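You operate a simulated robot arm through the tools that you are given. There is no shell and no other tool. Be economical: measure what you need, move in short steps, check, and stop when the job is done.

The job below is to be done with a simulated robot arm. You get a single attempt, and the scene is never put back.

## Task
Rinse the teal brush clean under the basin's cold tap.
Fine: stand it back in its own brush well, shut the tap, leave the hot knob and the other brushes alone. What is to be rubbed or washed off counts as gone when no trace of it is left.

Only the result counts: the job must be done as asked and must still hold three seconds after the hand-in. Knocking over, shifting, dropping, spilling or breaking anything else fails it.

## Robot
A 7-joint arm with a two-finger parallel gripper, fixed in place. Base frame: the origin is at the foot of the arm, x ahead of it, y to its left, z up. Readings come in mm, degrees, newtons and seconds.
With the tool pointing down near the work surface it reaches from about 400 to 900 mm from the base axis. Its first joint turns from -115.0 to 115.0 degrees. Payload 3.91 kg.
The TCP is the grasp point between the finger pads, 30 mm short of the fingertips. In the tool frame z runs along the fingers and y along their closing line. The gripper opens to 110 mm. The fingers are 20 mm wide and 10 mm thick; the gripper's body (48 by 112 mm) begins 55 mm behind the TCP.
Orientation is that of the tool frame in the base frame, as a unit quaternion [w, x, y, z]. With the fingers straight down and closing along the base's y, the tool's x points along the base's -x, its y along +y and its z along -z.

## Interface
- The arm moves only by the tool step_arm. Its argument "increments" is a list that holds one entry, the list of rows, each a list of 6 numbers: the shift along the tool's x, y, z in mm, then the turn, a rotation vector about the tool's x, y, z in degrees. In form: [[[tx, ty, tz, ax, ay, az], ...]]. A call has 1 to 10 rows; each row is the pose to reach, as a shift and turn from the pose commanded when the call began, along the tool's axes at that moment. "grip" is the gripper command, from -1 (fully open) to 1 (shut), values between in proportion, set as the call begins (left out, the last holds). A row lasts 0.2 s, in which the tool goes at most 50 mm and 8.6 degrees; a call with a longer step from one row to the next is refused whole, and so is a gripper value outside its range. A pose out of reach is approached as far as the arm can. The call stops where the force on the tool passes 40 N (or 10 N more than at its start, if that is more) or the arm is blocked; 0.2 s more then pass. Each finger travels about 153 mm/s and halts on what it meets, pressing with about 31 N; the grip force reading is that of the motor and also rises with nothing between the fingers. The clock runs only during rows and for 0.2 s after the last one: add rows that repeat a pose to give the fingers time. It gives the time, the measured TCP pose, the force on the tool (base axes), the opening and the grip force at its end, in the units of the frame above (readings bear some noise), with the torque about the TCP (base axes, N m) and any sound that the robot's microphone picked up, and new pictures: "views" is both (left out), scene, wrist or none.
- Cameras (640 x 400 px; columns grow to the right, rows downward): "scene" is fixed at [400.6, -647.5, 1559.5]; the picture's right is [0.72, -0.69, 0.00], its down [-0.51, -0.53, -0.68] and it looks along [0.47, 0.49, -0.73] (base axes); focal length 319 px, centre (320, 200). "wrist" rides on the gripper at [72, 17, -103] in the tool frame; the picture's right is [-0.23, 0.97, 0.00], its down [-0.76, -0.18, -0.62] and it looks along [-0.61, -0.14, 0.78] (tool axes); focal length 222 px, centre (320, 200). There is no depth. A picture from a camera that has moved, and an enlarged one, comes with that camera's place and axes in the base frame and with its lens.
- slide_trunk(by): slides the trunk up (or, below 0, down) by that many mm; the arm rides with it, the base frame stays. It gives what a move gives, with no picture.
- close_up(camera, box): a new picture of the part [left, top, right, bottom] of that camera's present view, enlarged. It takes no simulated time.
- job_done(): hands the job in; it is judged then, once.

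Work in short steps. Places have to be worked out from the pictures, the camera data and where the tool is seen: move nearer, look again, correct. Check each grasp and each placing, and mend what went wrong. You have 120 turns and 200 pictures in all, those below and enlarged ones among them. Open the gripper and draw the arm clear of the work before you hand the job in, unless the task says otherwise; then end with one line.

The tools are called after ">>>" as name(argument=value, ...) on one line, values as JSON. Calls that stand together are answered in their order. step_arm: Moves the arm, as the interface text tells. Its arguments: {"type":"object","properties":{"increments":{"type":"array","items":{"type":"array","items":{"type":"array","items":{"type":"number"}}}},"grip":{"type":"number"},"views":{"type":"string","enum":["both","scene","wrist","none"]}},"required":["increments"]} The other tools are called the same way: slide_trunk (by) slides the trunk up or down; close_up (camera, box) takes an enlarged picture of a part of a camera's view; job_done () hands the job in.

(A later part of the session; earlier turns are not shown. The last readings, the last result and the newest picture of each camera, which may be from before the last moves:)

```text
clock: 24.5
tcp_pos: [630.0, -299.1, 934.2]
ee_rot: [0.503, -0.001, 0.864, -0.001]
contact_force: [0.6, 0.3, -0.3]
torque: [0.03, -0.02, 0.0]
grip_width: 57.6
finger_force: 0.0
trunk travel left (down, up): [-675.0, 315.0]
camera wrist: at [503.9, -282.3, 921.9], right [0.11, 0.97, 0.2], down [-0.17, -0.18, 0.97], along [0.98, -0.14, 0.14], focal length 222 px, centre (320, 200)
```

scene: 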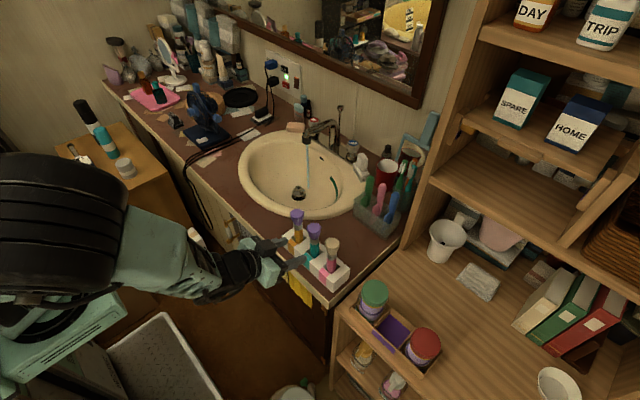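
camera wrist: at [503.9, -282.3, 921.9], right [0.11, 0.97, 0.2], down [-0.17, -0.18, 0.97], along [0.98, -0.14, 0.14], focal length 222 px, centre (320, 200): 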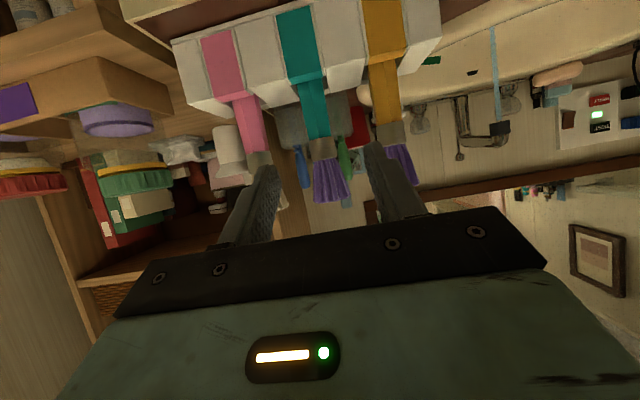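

Aligned. Advance 88 mm along the tool to straddle the teal handle.

>>> step_arm(increments=[[[0, -1, 30, 0, 0, 0], [0, -1, 60, 0, 0, 0], [0, -1, 88, 0, 0, 0], [0, -1, 88, 0, 0, 0]]])

>>> close_up(camera="scene", box=[270, 190, 370, 290])

```text
clock: 25.5
tcp_pos: [707.4, -302.1, 890.4]
ee_rot: [0.503, -0.001, 0.864, -0.001]
contact_force: [-0.9, 0.0, 0.5]
torque: [0.03, -0.05, 0.01]
grip_width: 57.5
finger_force: 0.1
trunk travel left (down, up): [-675.0, 315.0]
camera wrist: at [580.1, -285.5, 877.4], right [0.11, 0.97, 0.2], down [-0.17, -0.18, 0.97], along [0.98, -0.14, 0.14], focal length 222 px, centre (320, 200)
```

scene: 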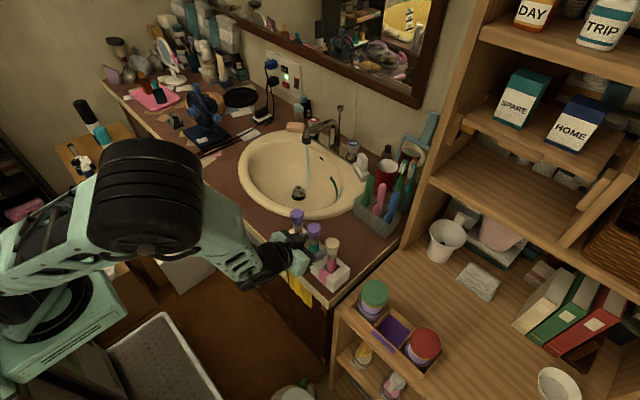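
wrist: 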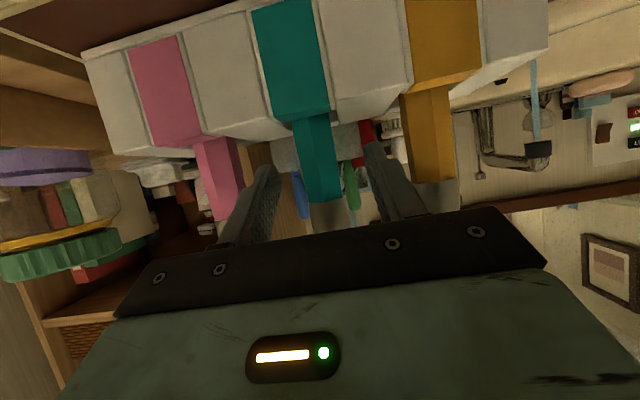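

```text
4.00 times, centred on (320, 240) of scene
camera zoom: at [400.6, -647.5, 1559.5], right [0.72, -0.69, 0.0], down [-0.51, -0.53, -0.68], along [0.47, 0.49, -0.73], focal length 1275 px, centre (320, 40)
```

zoom: 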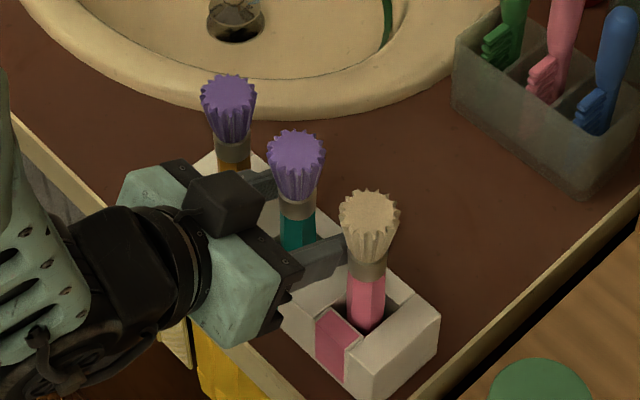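

Brush is centred within 2 mm. I nudge +1.5 mm in y and close gently-to-full.

>>> step_arm(increments=[[[0, 1.5, 0, 0, 0, 0], [0, 1.5, 0, 0, 0, 0], [0, 1.5, 0, 0, 0, 0]]], grip=1, views="wrist")

```text
clock: 26.3
tcp_pos: [705.8, -299.2, 890.9]
ee_rot: [0.503, 0.0, 0.864, -0.001]
contact_force: [0.4, -1.0, -0.2]
torque: [-0.09, 0.02, -0.04]
grip_width: 23.6
finger_force: 30.9
trunk travel left (down, up): [-675.0, 315.0]
camera wrist: at [579.5, -283.5, 877.5], right [0.11, 0.97, 0.2], down [-0.17, -0.18, 0.97], along [0.98, -0.14, 0.14], focal length 222 px, centre (320, 200)
```

wrist: 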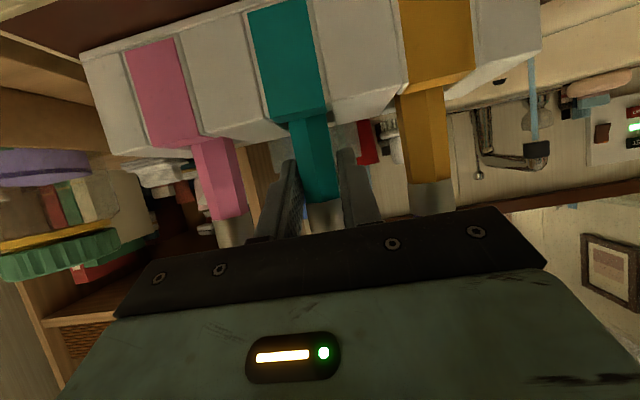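

Firm grip at 23.6 mm. Lift straight up 120 mm.

>>> step_arm(increments=[[[-17.3, 0, -10, 0, 0, 0], [-34.6, 0, -20, 0, 0, 0], [-52, 0, -30, 0, 0, 0], [-69.3, 0, -40, 0, 0, 0], [-86.6, 0, -50, 0, 0, 0], [-104, 0, -60, 0, 0, 0]]])

>>> close_up(camera="scene", box=[270, 170, 370, 290])

```text
clock: 27.7
tcp_pos: [705.4, -300.0, 1009.6]
ee_rot: [0.502, -0.001, 0.865, -0.001]
contact_force: [0.0, 0.1, -0.9]
torque: [0.03, -0.01, 0.0]
grip_width: 23.6
finger_force: 30.6
trunk travel left (down, up): [-675.0, 315.0]
camera wrist: at [578.9, -283.3, 997.1], right [0.11, 0.97, 0.2], down [-0.16, -0.18, 0.97], along [0.98, -0.14, 0.14], focal length 222 px, centre (320, 200)
```

scene: 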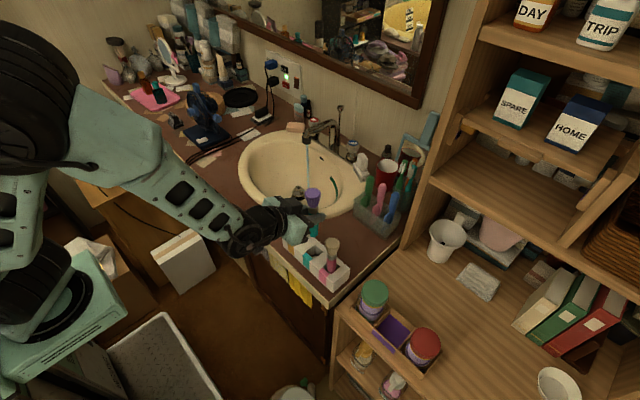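
wrist: 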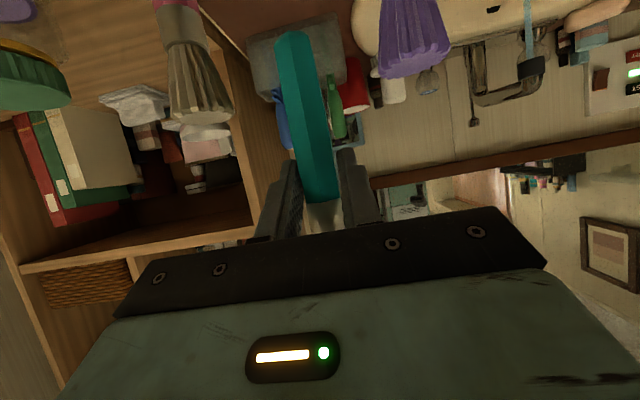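

```text
3.33 times, centred on (320, 230) of scene
camera zoom: at [400.6, -647.5, 1559.5], right [0.72, -0.69, 0.0], down [-0.51, -0.53, -0.68], along [0.47, 0.49, -0.73], focal length 1062 px, centre (320, 100)
```

zoom: 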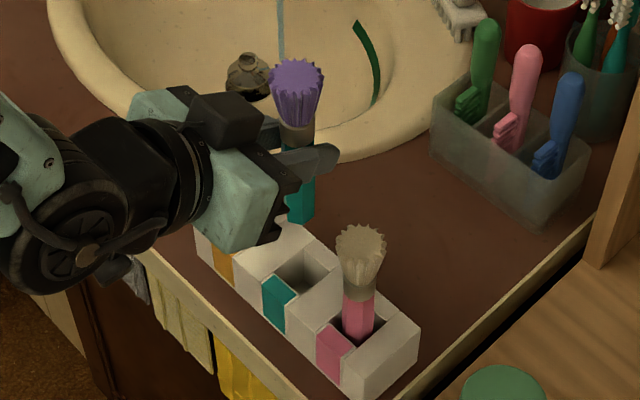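

The teal brush is out (bottom ≈88 mm below TCP). The stream is at about x=972, y=12, from z≈897 down. I raise 60 mm, then traverse toward the basin while tilting the brush forward.

>>> step_arm(increments=[[[-26, 0, -15, 0, 0, 0], [-52, 0, -30, 0, 0, 0], [-64, 37.5, -9, 0, 6.7, 0], [-76, 75, 12, 0, 13.4, 0], [-88, 112.5, 33, 0, 20, 0], [-100, 150, 54, 0, 26.7, 0], [-112, 187.5, 75, 0, 33.4, 0], [-124.5, 225, 95.6, 0, 40, 0]]])

```text
clock: 29.5
tcp_pos: [848.0, -73.4, 1074.3]
ee_rot: [0.176, 0.0, 0.984, -0.001]
contact_force: [0.0, -0.5, -1.1]
torque: [0.03, -0.03, 0.01]
grip_width: 23.7
finger_force: 31.1
trunk travel left (down, up): [-675.0, 315.0]
camera wrist: at [744.5, -57.3, 1145.7], right [0.21, 0.97, 0.08], down [0.5, -0.18, 0.85], along [0.84, -0.14, -0.52], focal length 222 px, centre (320, 200)
```

scene: 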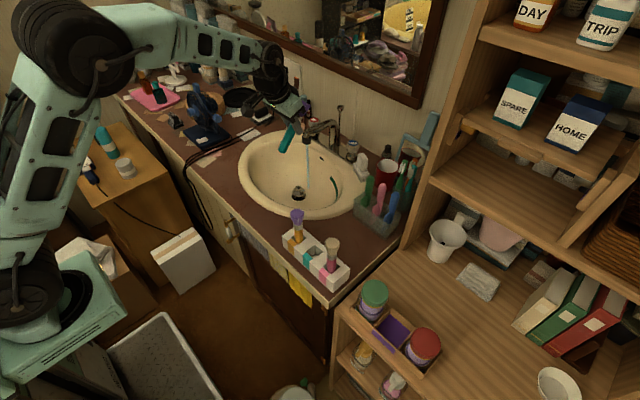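
wrist: 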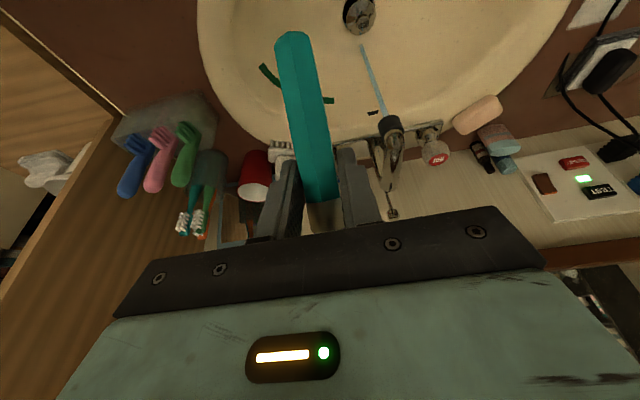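

The basin and stream are clear in view. I descend along the tool axis beside the stream (y≈-62), not yet under it.

>>> step_arm(increments=[[[0, 2, 40, 0, 0, 0], [0, 4, 80, 0, 0, 0], [0, 6, 120, 0, 0, 0], [0, 8, 160, 0, 0, 0], [0, 10, 200, 0, 0, 0], [0, 12, 238, 0, 0, 0]]])

>>> close_up(camera="scene", box=[250, 80, 410, 230])

```text
clock: 30.9
tcp_pos: [932.0, -60.7, 848.9]
ee_rot: [0.178, -0.001, 0.984, 0.0]
contact_force: [-0.1, -0.9, -0.5]
torque: [0.0, 0.0, 0.02]
grip_width: 23.9
finger_force: 31.4
trunk travel left (down, up): [-675.0, 315.0]
camera wrist: at [827.0, -43.7, 918.5], right [0.21, 0.97, 0.08], down [0.5, -0.18, 0.85], along [0.84, -0.14, -0.52], focal length 222 px, centre (320, 200)
```

scene: 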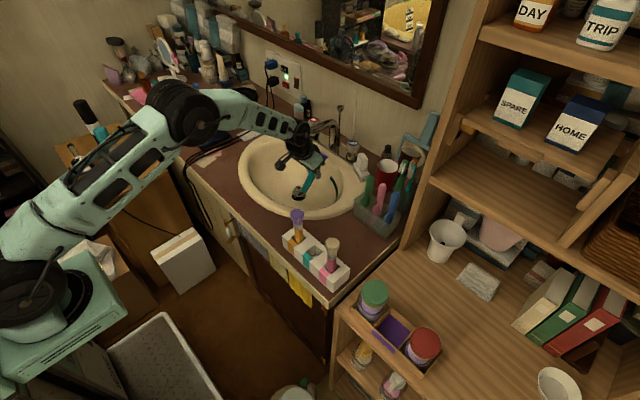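
wrist: 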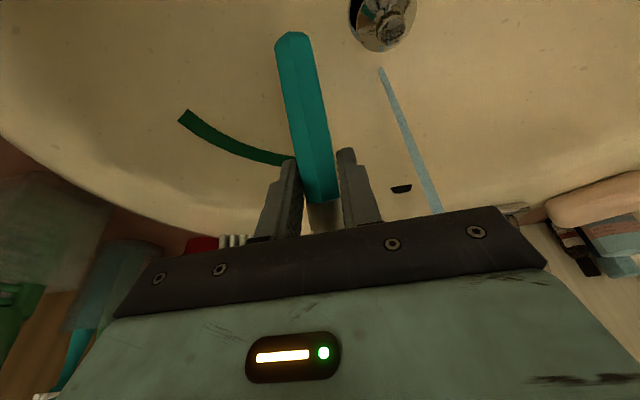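

```text
2.67 times, centred on (330, 155) of scene
camera zoom: at [400.6, -647.5, 1559.5], right [0.72, -0.69, 0.0], down [-0.51, -0.53, -0.68], along [0.47, 0.49, -0.73], focal length 850 px, centre (293, 320)
```

zoom: 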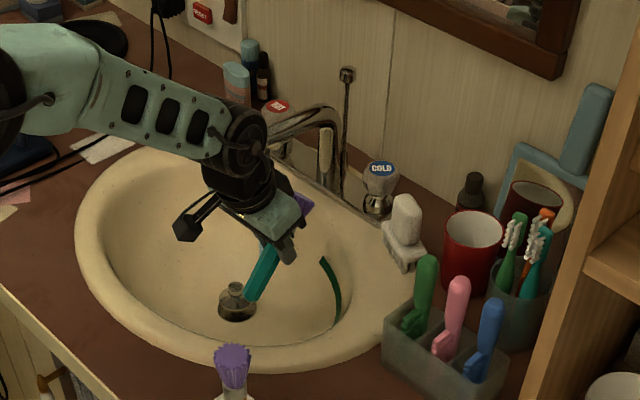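

Lower 20 mm and slide left so the bristle head comes under the stream.

>>> step_arm(increments=[[[3.4, 0, 21, 0, 0, 0], [3.4, 30, 21, 0, 0, 0], [3.4, 55, 21, 0, 0, 0], [3.4, 73, 21, 0, 0, 0], [3.4, 73, 21, 0, 0, 0], [3.4, 73, 21, 0, 0, 0], [3.4, 73, 21, 0, 0, 0]]])

>>> close_up(camera="scene", box=[280, 110, 360, 180])

```text
clock: 32.5
tcp_pos: [935.9, 11.9, 827.5]
ee_rot: [0.177, 0.0, 0.984, 0.0]
contact_force: [-0.1, -0.6, -0.8]
torque: [0.04, -0.07, -0.01]
grip_width: 23.3
finger_force: 30.4
trunk travel left (down, up): [-675.0, 315.0]
camera wrist: at [831.6, 27.6, 897.7], right [0.21, 0.97, 0.08], down [0.5, -0.18, 0.85], along [0.84, -0.14, -0.52], focal length 222 px, centre (320, 200)
```

scene: 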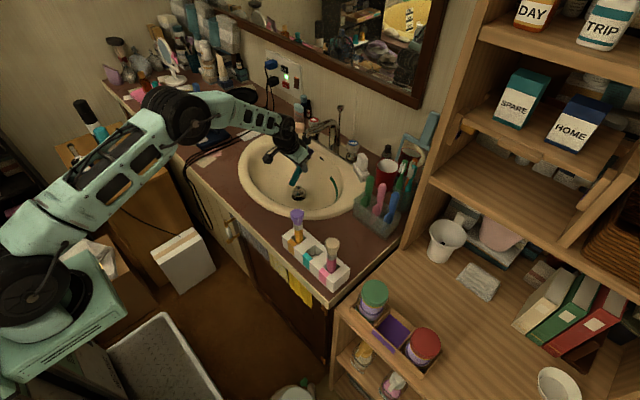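
wrist: 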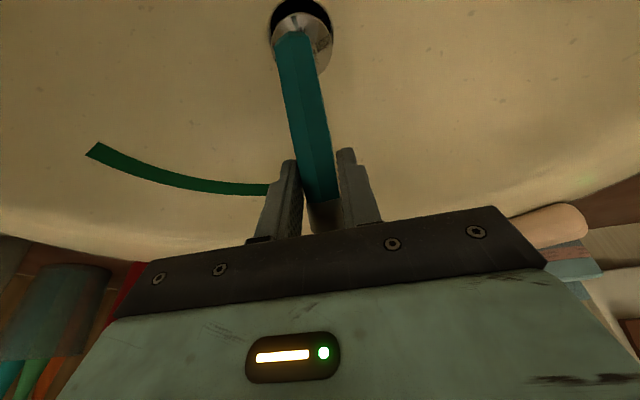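

```text
5.71 times, centred on (320, 145) of scene
camera zoom: at [400.6, -647.5, 1559.5], right [0.72, -0.69, 0.0], down [-0.51, -0.53, -0.68], along [0.47, 0.49, -0.73], focal length 1821 px, centre (320, 514)
```

zoom: 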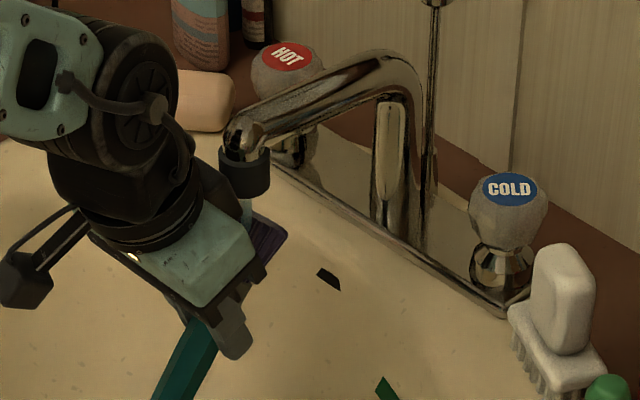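

Water is reaching the head (stream is cut off by it). I sweep the head slowly about under the stream.

>>> step_arm(increments=[[[0, -8, 0, 0, 0, 0], [0, -15, 0, 0, 0, 0], [-9, -15, 3, 0, 0, 0], [-9, -5, 3, 0, 0, 0], [-9, 5, 3, 0, 0, 0], [-9, 15, 3, 0, 0, 0], [0, 15, 0, 0, 0, 0], [9, 15, -3, 0, 0, 0], [9, 5, -3, 0, 0, 0], [9, -5, -3, 0, 0, 0]]], views="none")

>>> step_arm(increments=[[[0, -5, 0, 0, 0, 0], [0, -10, 0, 0, 0, 0], [-5, -10, 2, 0, 0, 0], [-9, -5, 3, 0, 0, 0], [-9, 0, 3, 0, 0, 0], [-9, 5, 3, 0, 0, 0], [-9, 10, 3, 0, 0, 0], [-13, 10, 5, 0, 0, 0], [-13, 5, 5, 0, 0, 0], [-9, 5, 3, 0, 0, 0]]], views="none")

>>> close_up(camera="scene", box=[280, 110, 360, 180])

```text
clock: 33.3
tcp_pos: [937.3, -4.3, 823.8]
ee_rot: [0.169, -0.001, 0.986, -0.003]
contact_force: [-5.6, -0.1, -4.1]
torque: [-0.08, -0.35, 0.08]
grip_width: 23.5
finger_force: 30.9
trunk travel left (down, up): [-675.0, 315.0]
stopped in row 3: the force on the tool passed its limit at 55 N (the readings are from after the stop); the commanded pose is now the measured one
```

```text
clock: 34.2
tcp_pos: [941.1, -18.1, 820.7]
ee_rot: [0.166, 0.002, 0.986, -0.005]
contact_force: [-5.3, -6.7, -3.0]
torque: [0.57, -0.38, -0.05]
grip_width: 23.3
finger_force: 31.3
trunk travel left (down, up): [-675.0, 315.0]
stopped in row 4: the force on the tool passed its limit at 48 N (the readings are from after the stop); the commanded pose is now the measured one
```

```text
5.71 times, centred on (320, 145) of scene
camera zoom: at [400.6, -647.5, 1559.5], right [0.72, -0.69, 0.0], down [-0.51, -0.53, -0.68], along [0.47, 0.49, -0.73], focal length 1821 px, centre (320, 514)
```

zoom: 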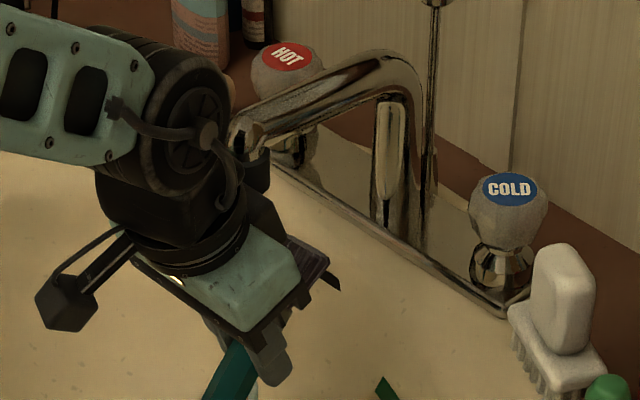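

Contact occurred as the wrist came too near the spout. I back off 25 mm toward the robot and look.

>>> step_arm(increments=[[[12, 0, -4, 0, 0, 0], [24, 0, -8, 0, 0, 0], [40, 0, -14, 0, 0, 0]]])

>>> close_up(camera="scene", box=[270, 100, 370, 200])

```text
clock: 35.0
tcp_pos: [900.2, -16.3, 822.5]
ee_rot: [0.167, 0.0, 0.986, -0.005]
contact_force: [0.7, 0.4, 0.1]
torque: [-0.03, -0.01, 0.0]
grip_width: 23.7
finger_force: 31.4
trunk travel left (down, up): [-675.0, 315.0]
camera wrist: at [797.3, 0.8, 894.6], right [0.22, 0.97, 0.07], down [0.51, -0.17, 0.84], along [0.83, -0.15, -0.54], focal length 222 px, centre (320, 200)
```

scene: 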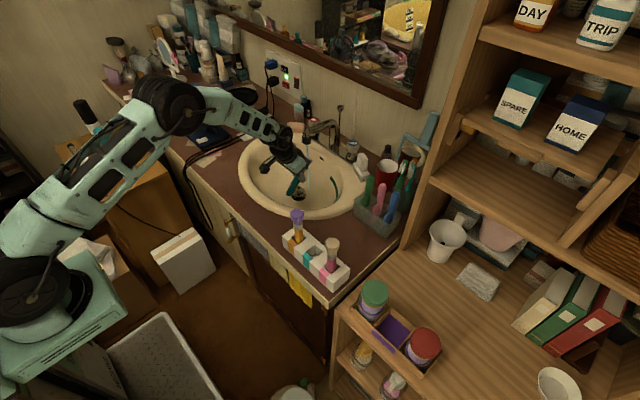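
wrist: 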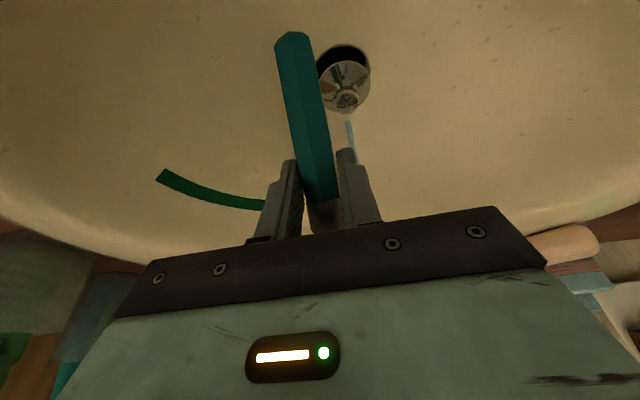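

```text
4.00 times, centred on (320, 150) of scene
camera zoom: at [400.6, -647.5, 1559.5], right [0.72, -0.69, 0.0], down [-0.51, -0.53, -0.68], along [0.47, 0.49, -0.73], focal length 1275 px, centre (320, 400)
```

zoom: 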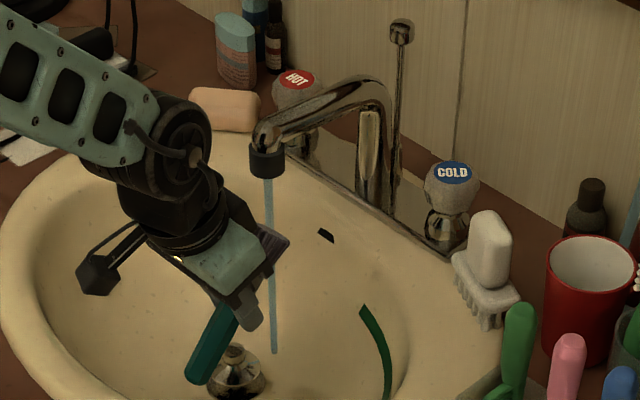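

Free again and the grip hasn't slipped. I lean the hand further back (tilt ≈38°) for spout clearance, then bring the head back under the stream.

>>> step_arm(increments=[[[0, 0, 0, 0, -6, 0], [0, 0, 0, 0, -12, 0], [0, 0, 0, 0, -18.5, 0], [0, 14, 0, 0, -18.5, 0], [-14, 28, 5, 0, -18.5, 0], [-28, 28, 10, 0, -18.5, 0], [-41, 28, 14, 0, -18.5, 0], [-41, 28, 14, 0, -18.5, 0], [-41, 28, 14, 0, -18.5, 0]]])

>>> close_up(camera="scene", box=[270, 100, 370, 200])

```text
clock: 37.0
tcp_pos: [944.4, 12.1, 823.3]
ee_rot: [0.323, 0.0, 0.946, -0.005]
contact_force: [0.3, 0.3, -0.9]
torque: [-0.02, 0.0, 0.02]
grip_width: 23.7
finger_force: 31.5
trunk travel left (down, up): [-675.0, 315.0]
camera wrist: at [822.3, 28.2, 859.6], right [0.18, 0.97, 0.13], down [0.22, -0.17, 0.96], along [0.96, -0.15, -0.25], focal length 222 px, centre (320, 200)
```

scene: 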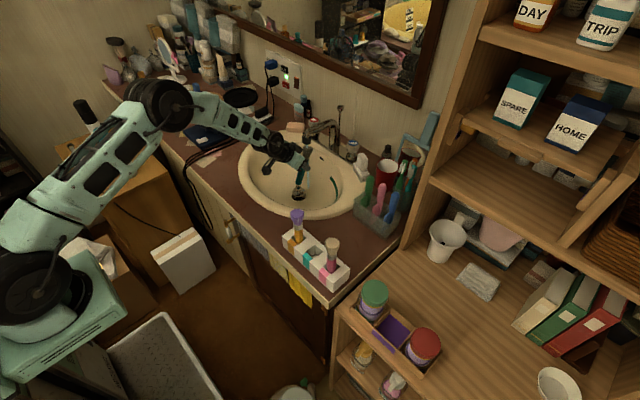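
wrist: 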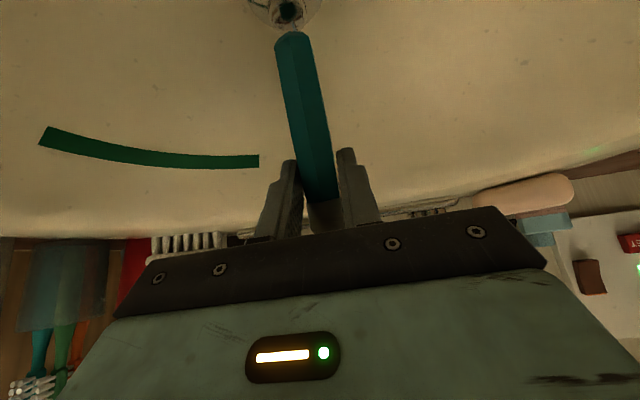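

```text
4.00 times, centred on (320, 150) of scene
camera zoom: at [400.6, -647.5, 1559.5], right [0.72, -0.69, 0.0], down [-0.51, -0.53, -0.68], along [0.47, 0.49, -0.73], focal length 1275 px, centre (320, 400)
```

zoom: 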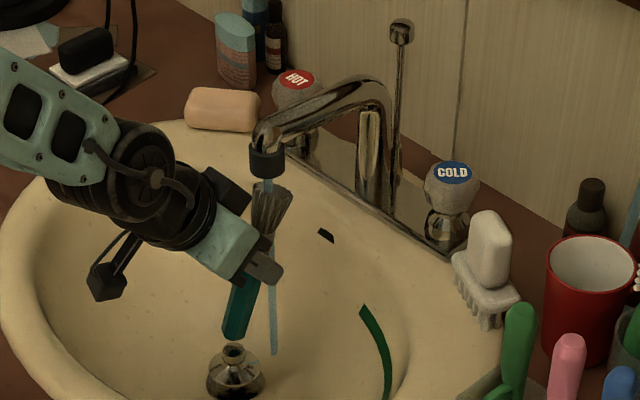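

The bristles are now greyish-beige — rinsing works and clearance is good. I sweep gently around under the stream.

>>> step_arm(increments=[[[0, -5, 0, 0, 0, 0], [0, -11, 0, 0, 0, 0], [4, -11, -3, 0, 0, 0], [8, -6, -6, 0, 0, 0], [8, 0, -6, 0, 0, 0], [8, 6, -6, 0, 0, 0], [4, 11, -3, 0, 0, 0], [0, 11, 0, 0, 0, 0], [-4, 6, 3, 0, 0, 0], [-4, 0, 3, 0, 0, 0]]], views="none")

>>> step_arm(increments=[[[0, -6, 0, 0, 0, 0], [4, -11, -3, 0, 0, 0], [8, -6, -6, 0, 0, 0], [12, 0, -9, 0, 0, 0], [8, 6, -6, 0, 0, 0], [4, 11, -3, 0, 0, 0], [0, 6, 0, 0, 0, 0], [0, 0, 0, 0, 0, 0], [2, 0, -1.5, 0, 0, 0], [4, 0, -3, 0, 0, 0]]], views="none")

>>> close_up(camera="scene", box=[290, 115, 350, 175])

```text
clock: 39.2
tcp_pos: [948.9, 11.0, 822.2]
ee_rot: [0.323, 0.0, 0.947, -0.004]
contact_force: [0.4, -0.4, -0.8]
torque: [-0.01, -0.01, 0.0]
grip_width: 23.7
finger_force: 30.8
trunk travel left (down, up): [-675.0, 315.0]
```

```text
clock: 41.4
tcp_pos: [943.2, 11.5, 823.4]
ee_rot: [0.322, 0.001, 0.947, -0.004]
contact_force: [0.1, -0.1, -0.9]
torque: [0.01, 0.03, -0.02]
grip_width: 23.7
finger_force: 30.8
trunk travel left (down, up): [-675.0, 315.0]
```

```text
6.67 times, centred on (320, 145) of scene
camera zoom: at [400.6, -647.5, 1559.5], right [0.72, -0.69, 0.0], down [-0.51, -0.53, -0.68], along [0.47, 0.49, -0.73], focal length 2124 px, centre (320, 567)
```

zoom: 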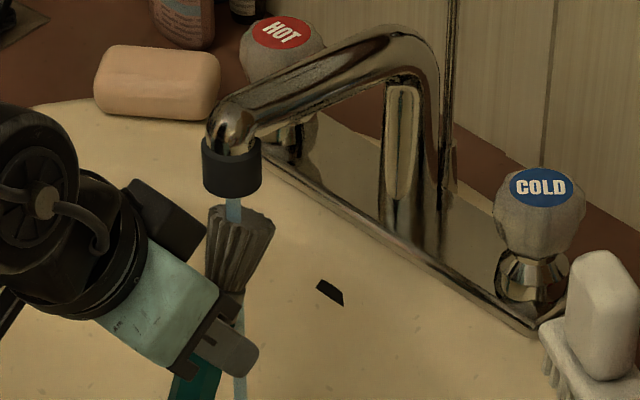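

The head now looks brownish-grey, no purple visible from here. I rinse a little more, then bring it to the side, still over the basin, to inspect.

>>> step_arm(increments=[[[-4, -8, 3, 0, 0, 0], [-8, -4, 6, 0, 0, 0], [-8, 4, 6, 0, 0, 0], [-4, 8, 3, 0, 0, 0], [2, 8, -2, 0, 0, 0], [6, 3, -5, 0, 0, 0], [6, -3, -5, 0, 0, 0], [3, 0, -2, 0, 0, 0], [0, 0, 0, 0, 0, 0], [0, 0, 0, 0, 0, 0]]], views="none")

>>> step_arm(increments=[[[0, -25, 0, 0, 0, 0], [0, -50, 0, 0, 0, 0], [0, -75, 0, 0, 0, 0], [0, -75, 0, 0, 0, 0]]], views="none")

>>> close_up(camera="scene", box=[300, 130, 370, 190])

```text
clock: 43.6
tcp_pos: [944.0, 10.9, 822.1]
ee_rot: [0.324, 0.0, 0.946, -0.004]
contact_force: [-0.7, 0.1, 0.3]
torque: [0.01, -0.03, -0.03]
grip_width: 23.3
finger_force: 31.2
trunk travel left (down, up): [-675.0, 315.0]
```

```text
clock: 44.6
tcp_pos: [943.8, -63.1, 823.4]
ee_rot: [0.323, 0.0, 0.946, -0.005]
contact_force: [0.7, -0.8, -0.8]
torque: [0.01, -0.02, -0.01]
grip_width: 23.4
finger_force: 30.8
trunk travel left (down, up): [-675.0, 315.0]
```

```text
6.67 times, centred on (335, 160) of scene
camera zoom: at [400.6, -647.5, 1559.5], right [0.72, -0.69, 0.0], down [-0.51, -0.53, -0.68], along [0.47, 0.49, -0.73], focal length 2124 px, centre (220, 467)
```

zoom: 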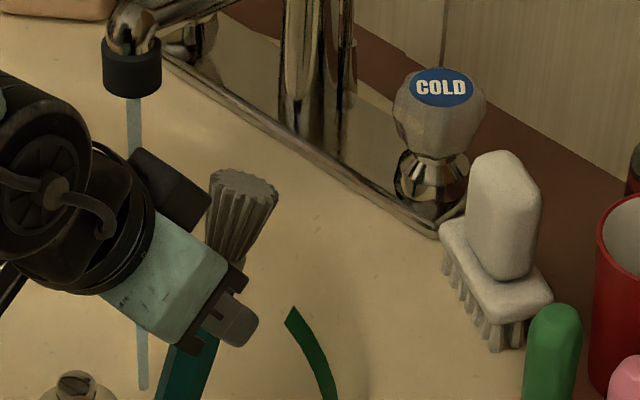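

No purple remains on the visible side. For safety I do one more rinse pass covering the far side and the root of the bristles.

>>> step_arm(increments=[[[0, 25, 0, 0, 0, 0], [0, 50, 0, 0, 0, 0], [0, 70, 0, 0, 0, 0], [8, 66, -6, 0, 0, 0], [13, 72, -10, 0, 0, 0], [13, 78, -10, 0, 0, 0], [13, 84, -10, 0, 0, 0], [6, 84, -5, 0, 0, 0], [0, 80, 0, 0, 0, 0], [0, 75, 0, 0, 0, 0]]], views="none")

>>> step_arm(increments=[[[-4, -3, 3, 0, 0, 0], [-8, -3, 6, 0, 0, 0], [-10, 0, 8, 0, 0, 0], [-10, 4, 8, 0, 0, 0], [-4, 8, 3, 0, 0, 0], [4, 4, -3, 0, 0, 0], [8, 0, -6, 0, 0, 0], [4, -6, -3, 0, 0, 0], [0, 0, 0, 0, 0, 0], [0, 0, 0, 0, 0, 0]]], views="none")

>>> step_arm(increments=[[[0, -25, 0, 0, 0, 0], [0, -50, 0, 0, 0, 0], [0, -75, 0, 0, 0, 0], [0, -75, 0, 0, 0, 0], [0, -75, 0, 0, 0, 0], [0, -75, 0, 0, 0, 0], [0, -75, 0, 0, 0, 0]]], views="none")

>>> close_up(camera="scene", box=[310, 140, 350, 170])

```text
clock: 46.8
tcp_pos: [944.1, 11.7, 821.4]
ee_rot: [0.323, 0.0, 0.946, -0.005]
contact_force: [-0.8, -0.5, -0.7]
torque: [-0.04, -0.04, -0.01]
grip_width: 23.6
finger_force: 30.8
trunk travel left (down, up): [-675.0, 315.0]
```

```text
clock: 49.0
tcp_pos: [943.2, 12.4, 823.7]
ee_rot: [0.323, 0.0, 0.946, -0.006]
contact_force: [0.2, -1.1, -0.5]
torque: [0.01, 0.02, -0.01]
grip_width: 23.6
finger_force: 31.3
trunk travel left (down, up): [-675.0, 315.0]
```

```text
clock: 50.6
tcp_pos: [941.9, -64.1, 824.2]
ee_rot: [0.323, -0.001, 0.946, -0.004]
contact_force: [0.4, -0.3, -0.7]
torque: [-0.03, -0.01, 0.02]
grip_width: 23.3
finger_force: 30.6
trunk travel left (down, up): [-675.0, 315.0]
```

```text
13.33 times, centred on (330, 155) of scene
camera zoom: at [400.6, -647.5, 1559.5], right [0.72, -0.69, 0.0], down [-0.51, -0.53, -0.68], along [0.47, 0.49, -0.73], focal length 4249 px, centre (187, 800)
```

zoom: 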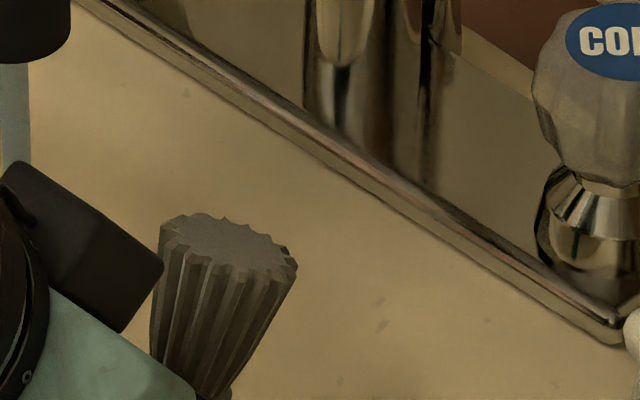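

The bristles are evenly clean (wet beige-brown). I now lift out along the tool axis, backward and up.

>>> step_arm(increments=[[[0, 0, -45, 0, 0, 0], [0, 0, -90, 0, 0, 0], [0, 0, -135, 0, 0, 0], [0, 0, -180, 0, 0, 0], [0, 0, -225, 0, 0, 0], [0, 0, -270, 0, 0, 0], [-30, 0, -300, 0, 0, 0]]], views="none")

```text
clock: 52.2
tcp_pos: [782.5, -63.4, 1078.8]
ee_rot: [0.323, 0.001, 0.946, -0.005]
contact_force: [-0.5, -0.3, -1.4]
torque: [-0.11, 0.02, 0.01]
grip_width: 23.2
finger_force: 31.4
trunk travel left (down, up): [-675.0, 315.0]
```

Now traverse back above the holder at z≈1079 and restore the 60° tilt used at the grasp.

>>> step_arm(increments=[[[10, -39.5, -7.7, 0, -3.8, 0], [20, -79, -15.5, 0, -7.6, 0], [30, -118.5, -23.2, 0, -11.4, 0], [40, -158, -31, 0, -15.2, 0], [50, -197.5, -38.7, 0, -19, 0], [60, -237, -46.4, 0, -22.7, 0], [60, -237, -46.4, 0, -22.7, 0]]])

```text
clock: 53.8
tcp_pos: [707.1, -297.5, 1080.8]
ee_rot: [0.503, -0.001, 0.864, -0.004]
contact_force: [1.0, 1.2, -0.4]
torque: [-0.01, -0.01, -0.03]
grip_width: 23.2
finger_force: 31.6
trunk travel left (down, up): [-675.0, 315.0]
camera wrist: at [579.3, -280.1, 1068.0], right [0.11, 0.97, 0.19], down [-0.17, -0.17, 0.97], along [0.98, -0.14, 0.14], focal length 222 px, centre (320, 200)
```

scene: 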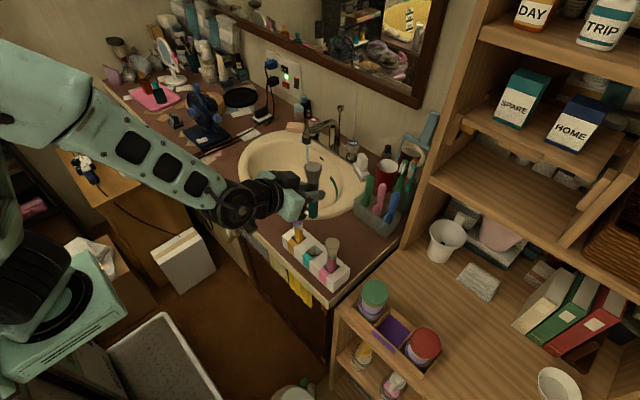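
wrist: 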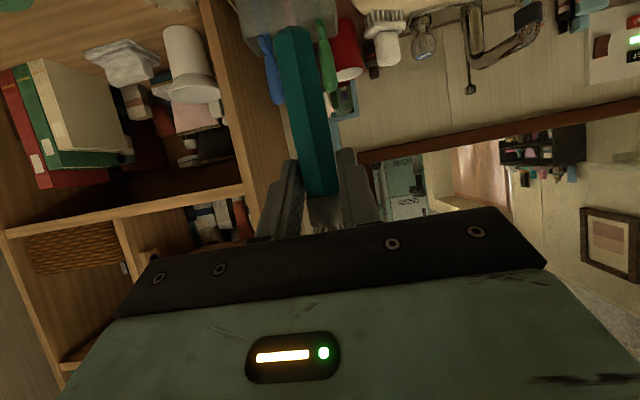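

Over the well again. I correct y by −2.5 mm and descend until the handle end is just above the holder.

>>> step_arm(increments=[[[26, -2.5, 15, 0, 0, 0], [53, -2.5, 30, 0, 0, 0], [80, -2.5, 45, 0, 0, 0], [106, -2.5, 60, 0, 0, 0], [106, -2.5, 60, 0, 0, 0]]])

>>> close_up(camera="scene", box=[280, 190, 360, 280])

>>> close_up(camera="wrist", box=[220, 0, 420, 140])

```text
clock: 55.0
tcp_pos: [708.0, -302.1, 961.0]
ee_rot: [0.503, -0.001, 0.864, -0.005]
contact_force: [-0.9, 0.2, -0.9]
torque: [0.0, 0.01, 0.01]
grip_width: 22.8
finger_force: 30.6
trunk travel left (down, up): [-675.0, 315.0]
camera wrist: at [581.0, -285.3, 947.0], right [0.12, 0.98, 0.19], down [-0.17, -0.17, 0.97], along [0.98, -0.14, 0.14], focal length 222 px, centre (320, 200)
```

scene: 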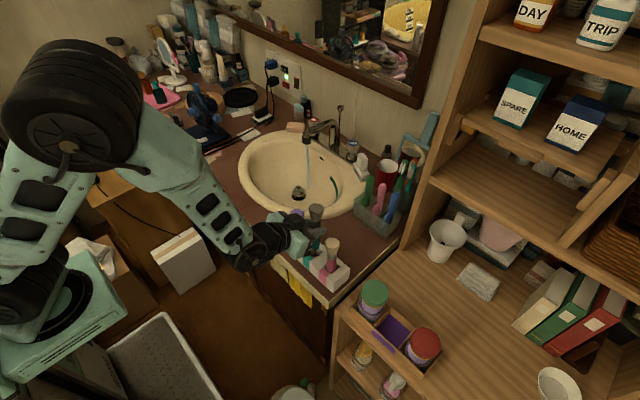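
wrist: 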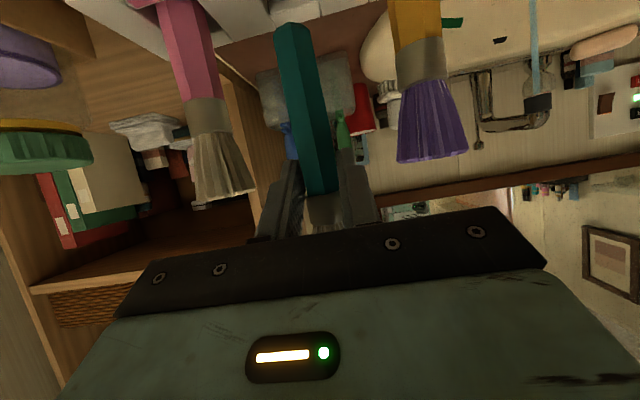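

```text
4.44 times, centred on (320, 235) of scene
camera zoom: at [400.6, -647.5, 1559.5], right [0.72, -0.69, 0.0], down [-0.51, -0.53, -0.68], along [0.47, 0.49, -0.73], focal length 1416 px, centre (320, 44)
```

zoom: 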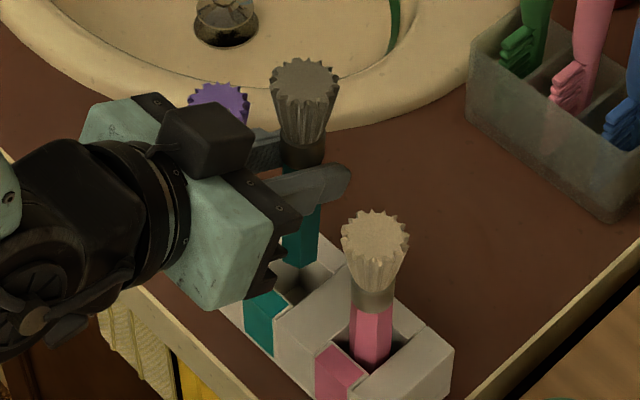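

```text
2.86 times, centred on (320, 70) of wrist
camera zoom: at [581.0, -285.3, 947.0], right [0.12, 0.98, 0.19], down [-0.17, -0.17, 0.97], along [0.98, -0.14, 0.14], focal length 635 px, centre (320, 571)
```

zoom: 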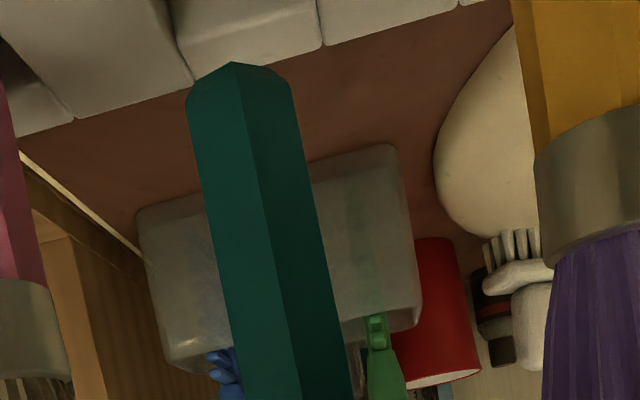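

The brush seems to lean ~5° forward in the grip (tip offset grew by 6 mm since the lift). I rotate the tool −5° to make it upright and check.

>>> step_arm(increments=[[[0, 0, 0, 0, -5, 0], [0, 0, 0, 0, -5, 0], [0, 0, 0, 0, -5, 0]]], views="none")

>>> close_up(camera="scene", box=[280, 190, 360, 280])

>>> close_up(camera="wrist", box=[160, 0, 480, 210])

```text
clock: 55.8
tcp_pos: [707.2, -301.7, 959.9]
ee_rot: [0.54, -0.001, 0.842, -0.004]
contact_force: [-0.4, 0.5, -0.3]
torque: [0.02, 0.02, 0.01]
grip_width: 22.8
finger_force: 30.7
trunk travel left (down, up): [-675.0, 315.0]
```

```text
4.44 times, centred on (320, 235) of scene
camera zoom: at [400.6, -647.5, 1559.5], right [0.72, -0.69, 0.0], down [-0.51, -0.53, -0.68], along [0.47, 0.49, -0.73], focal length 1416 px, centre (320, 44)
```

zoom: 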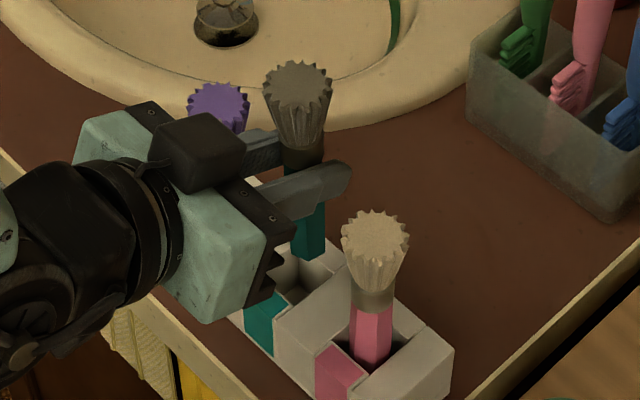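

```text
1.90 times, centred on (320, 105) of wrist
camera zoom: at [582.7, -285.2, 935.8], right [0.1, 0.98, 0.2], down [-0.25, -0.17, 0.95], along [0.96, -0.14, 0.23], focal length 423 px, centre (320, 381)
```

zoom: 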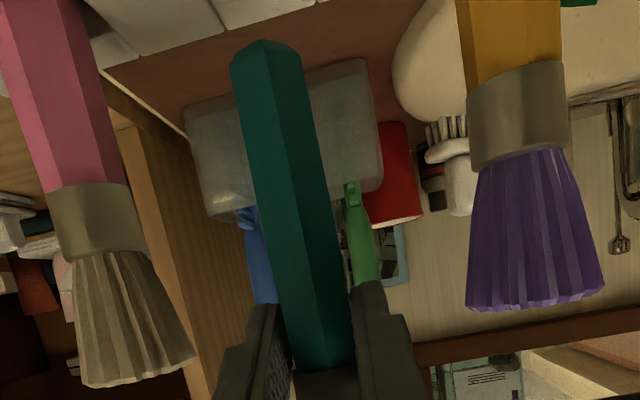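

The brush is now close to upright, its end ≈13 mm above the well. I shift +1.4 mm in y and descend 28 mm, then check entry.

>>> step_arm(increments=[[[6.4, 1.4, 2.9, 0, 0, 0], [12.7, 1.4, 5.8, 0, 0, 0], [19, 1.4, 8.7, 0, 0, 0], [25.4, 1.4, 11.6, 0, 0, 0]]])

>>> close_up(camera="scene", box=[290, 210, 350, 280])

>>> close_up(camera="wrist", box=[160, 0, 480, 210])

```text
clock: 56.9
tcp_pos: [709.8, -300.8, 938.6]
ee_rot: [0.548, -0.002, 0.836, -0.006]
contact_force: [-7.9, 1.2, 20.2]
torque: [-0.12, 0.3, -0.17]
grip_width: 22.7
finger_force: 31.3
trunk travel left (down, up): [-675.0, 315.0]
stopped in row 4: the force on the tool passed its limit at 43 N (the readings are from after the stop); the commanded pose is now the measured one
camera wrist: at [584.8, -283.9, 912.3], right [0.09, 0.98, 0.2], down [-0.27, -0.16, 0.95], along [0.96, -0.14, 0.25], focal length 222 px, centre (320, 200)
```

scene: 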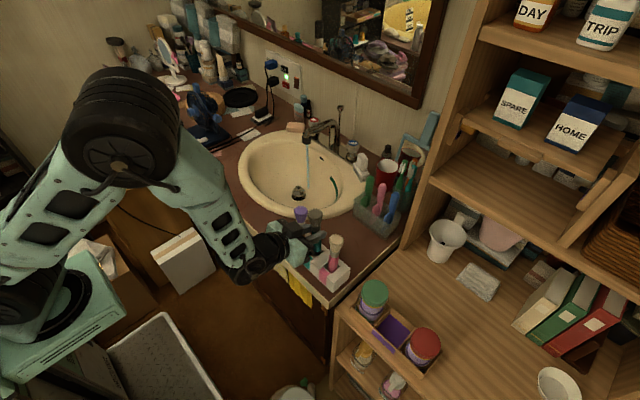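
wrist: 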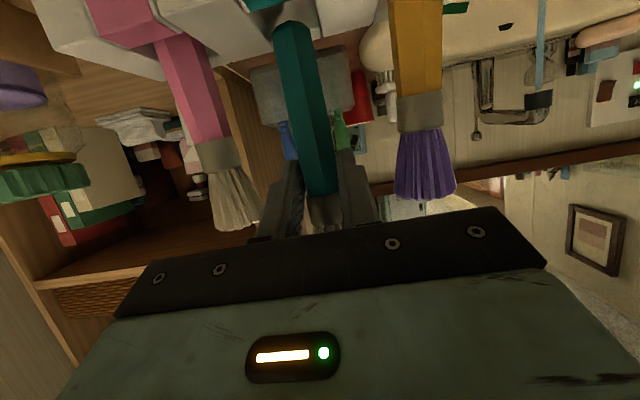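

```text
5.71 times, centred on (320, 245) of scene
camera zoom: at [400.6, -647.5, 1559.5], right [0.72, -0.69, 0.0], down [-0.51, -0.53, -0.68], along [0.47, 0.49, -0.73], focal length 1821 px, centre (320, -57)
```

zoom: 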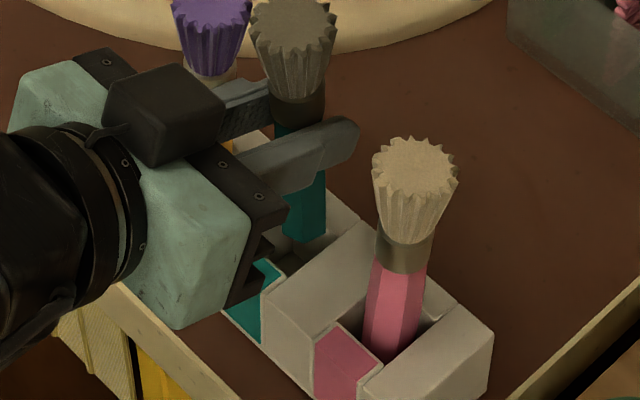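

```text
1.90 times, centred on (320, 105) of wrist
camera zoom: at [584.8, -283.9, 912.3], right [0.09, 0.98, 0.2], down [-0.27, -0.16, 0.95], along [0.96, -0.14, 0.25], focal length 423 px, centre (320, 381)
```

zoom: 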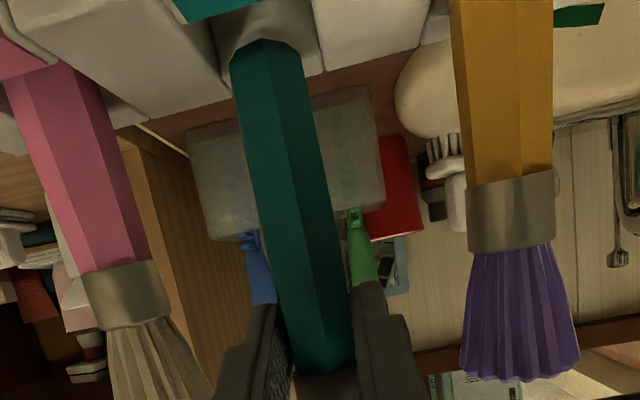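

Contact at the rim, and the neighbouring brushes lean slightly — the holder is being pressed. I lift back up at once by 25 mm and re-look.

>>> step_arm(increments=[[[-11, 0, -5, 0, 0, 0], [-23, 0, -10, 0, 0, 0], [-23, 0, -10, 0, 0, 0]]])

>>> close_up(camera="scene", box=[280, 190, 360, 280])

>>> close_up(camera="wrist", box=[160, 0, 480, 210])

```text
clock: 57.7
tcp_pos: [709.2, -300.3, 960.4]
ee_rot: [0.547, -0.002, 0.837, -0.006]
contact_force: [1.2, 0.2, 0.0]
torque: [-0.01, 0.04, 0.01]
grip_width: 22.6
finger_force: 31.0
trunk travel left (down, up): [-675.0, 315.0]
camera wrist: at [585.2, -283.8, 935.4], right [0.09, 0.98, 0.2], down [-0.26, -0.17, 0.95], along [0.96, -0.14, 0.24], focal length 222 px, centre (320, 200)
```

scene: 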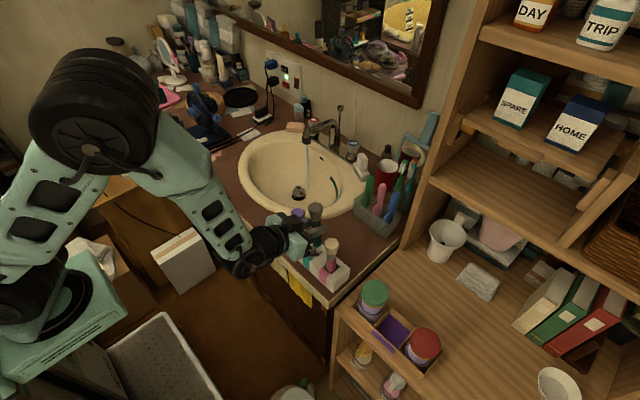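
wrist: 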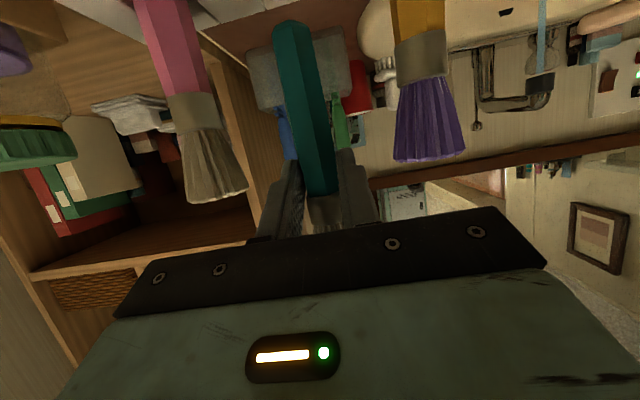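

```text
4.44 times, centred on (320, 235) of scene
camera zoom: at [400.6, -647.5, 1559.5], right [0.72, -0.69, 0.0], down [-0.51, -0.53, -0.68], along [0.47, 0.49, -0.73], focal length 1416 px, centre (320, 44)
```

zoom: 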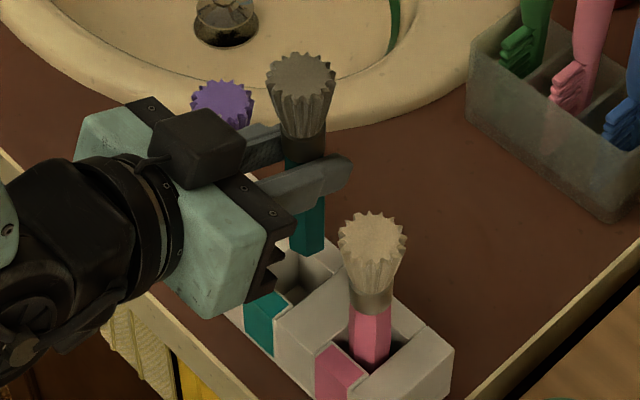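

```text
1.90 times, centred on (320, 105) of wrist
camera zoom: at [585.2, -283.8, 935.4], right [0.09, 0.98, 0.2], down [-0.26, -0.17, 0.95], along [0.96, -0.14, 0.24], focal length 423 px, centre (320, 381)
```

zoom: 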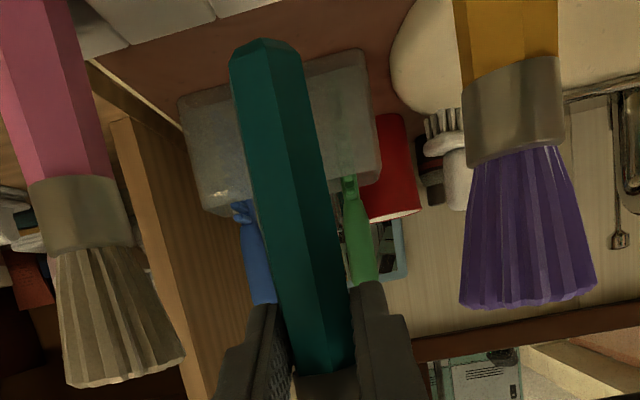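

The holder settled back. The scene view puts the handle's end about 8–9 mm too far in +x (≈724), so it met the rear wall. I rotate +2.5° and shift −6 mm in x, then verify.

>>> step_arm(increments=[[[2.4, 0, -5.5, 0, 2.5, 0], [2.4, 0, -5.5, 0, 2.5, 0], [2.4, 0, -5.5, 0, 2.5, 0]]], views="none")

>>> close_up(camera="scene", box=[290, 200, 350, 275])

```text
clock: 58.5
tcp_pos: [703.0, -301.7, 960.7]
ee_rot: [0.528, -0.002, 0.849, -0.006]
contact_force: [0.2, 0.7, -0.3]
torque: [0.02, 0.01, 0.05]
grip_width: 22.4
finger_force: 31.3
trunk travel left (down, up): [-675.0, 315.0]
```

```text
5.33 times, centred on (320, 238) of scene
camera zoom: at [400.6, -647.5, 1559.5], right [0.72, -0.69, 0.0], down [-0.51, -0.53, -0.68], along [0.47, 0.49, -0.73], focal length 1700 px, centre (320, 0)
```

zoom: 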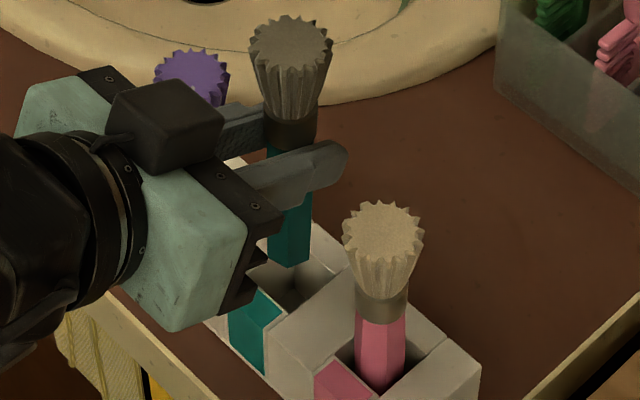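

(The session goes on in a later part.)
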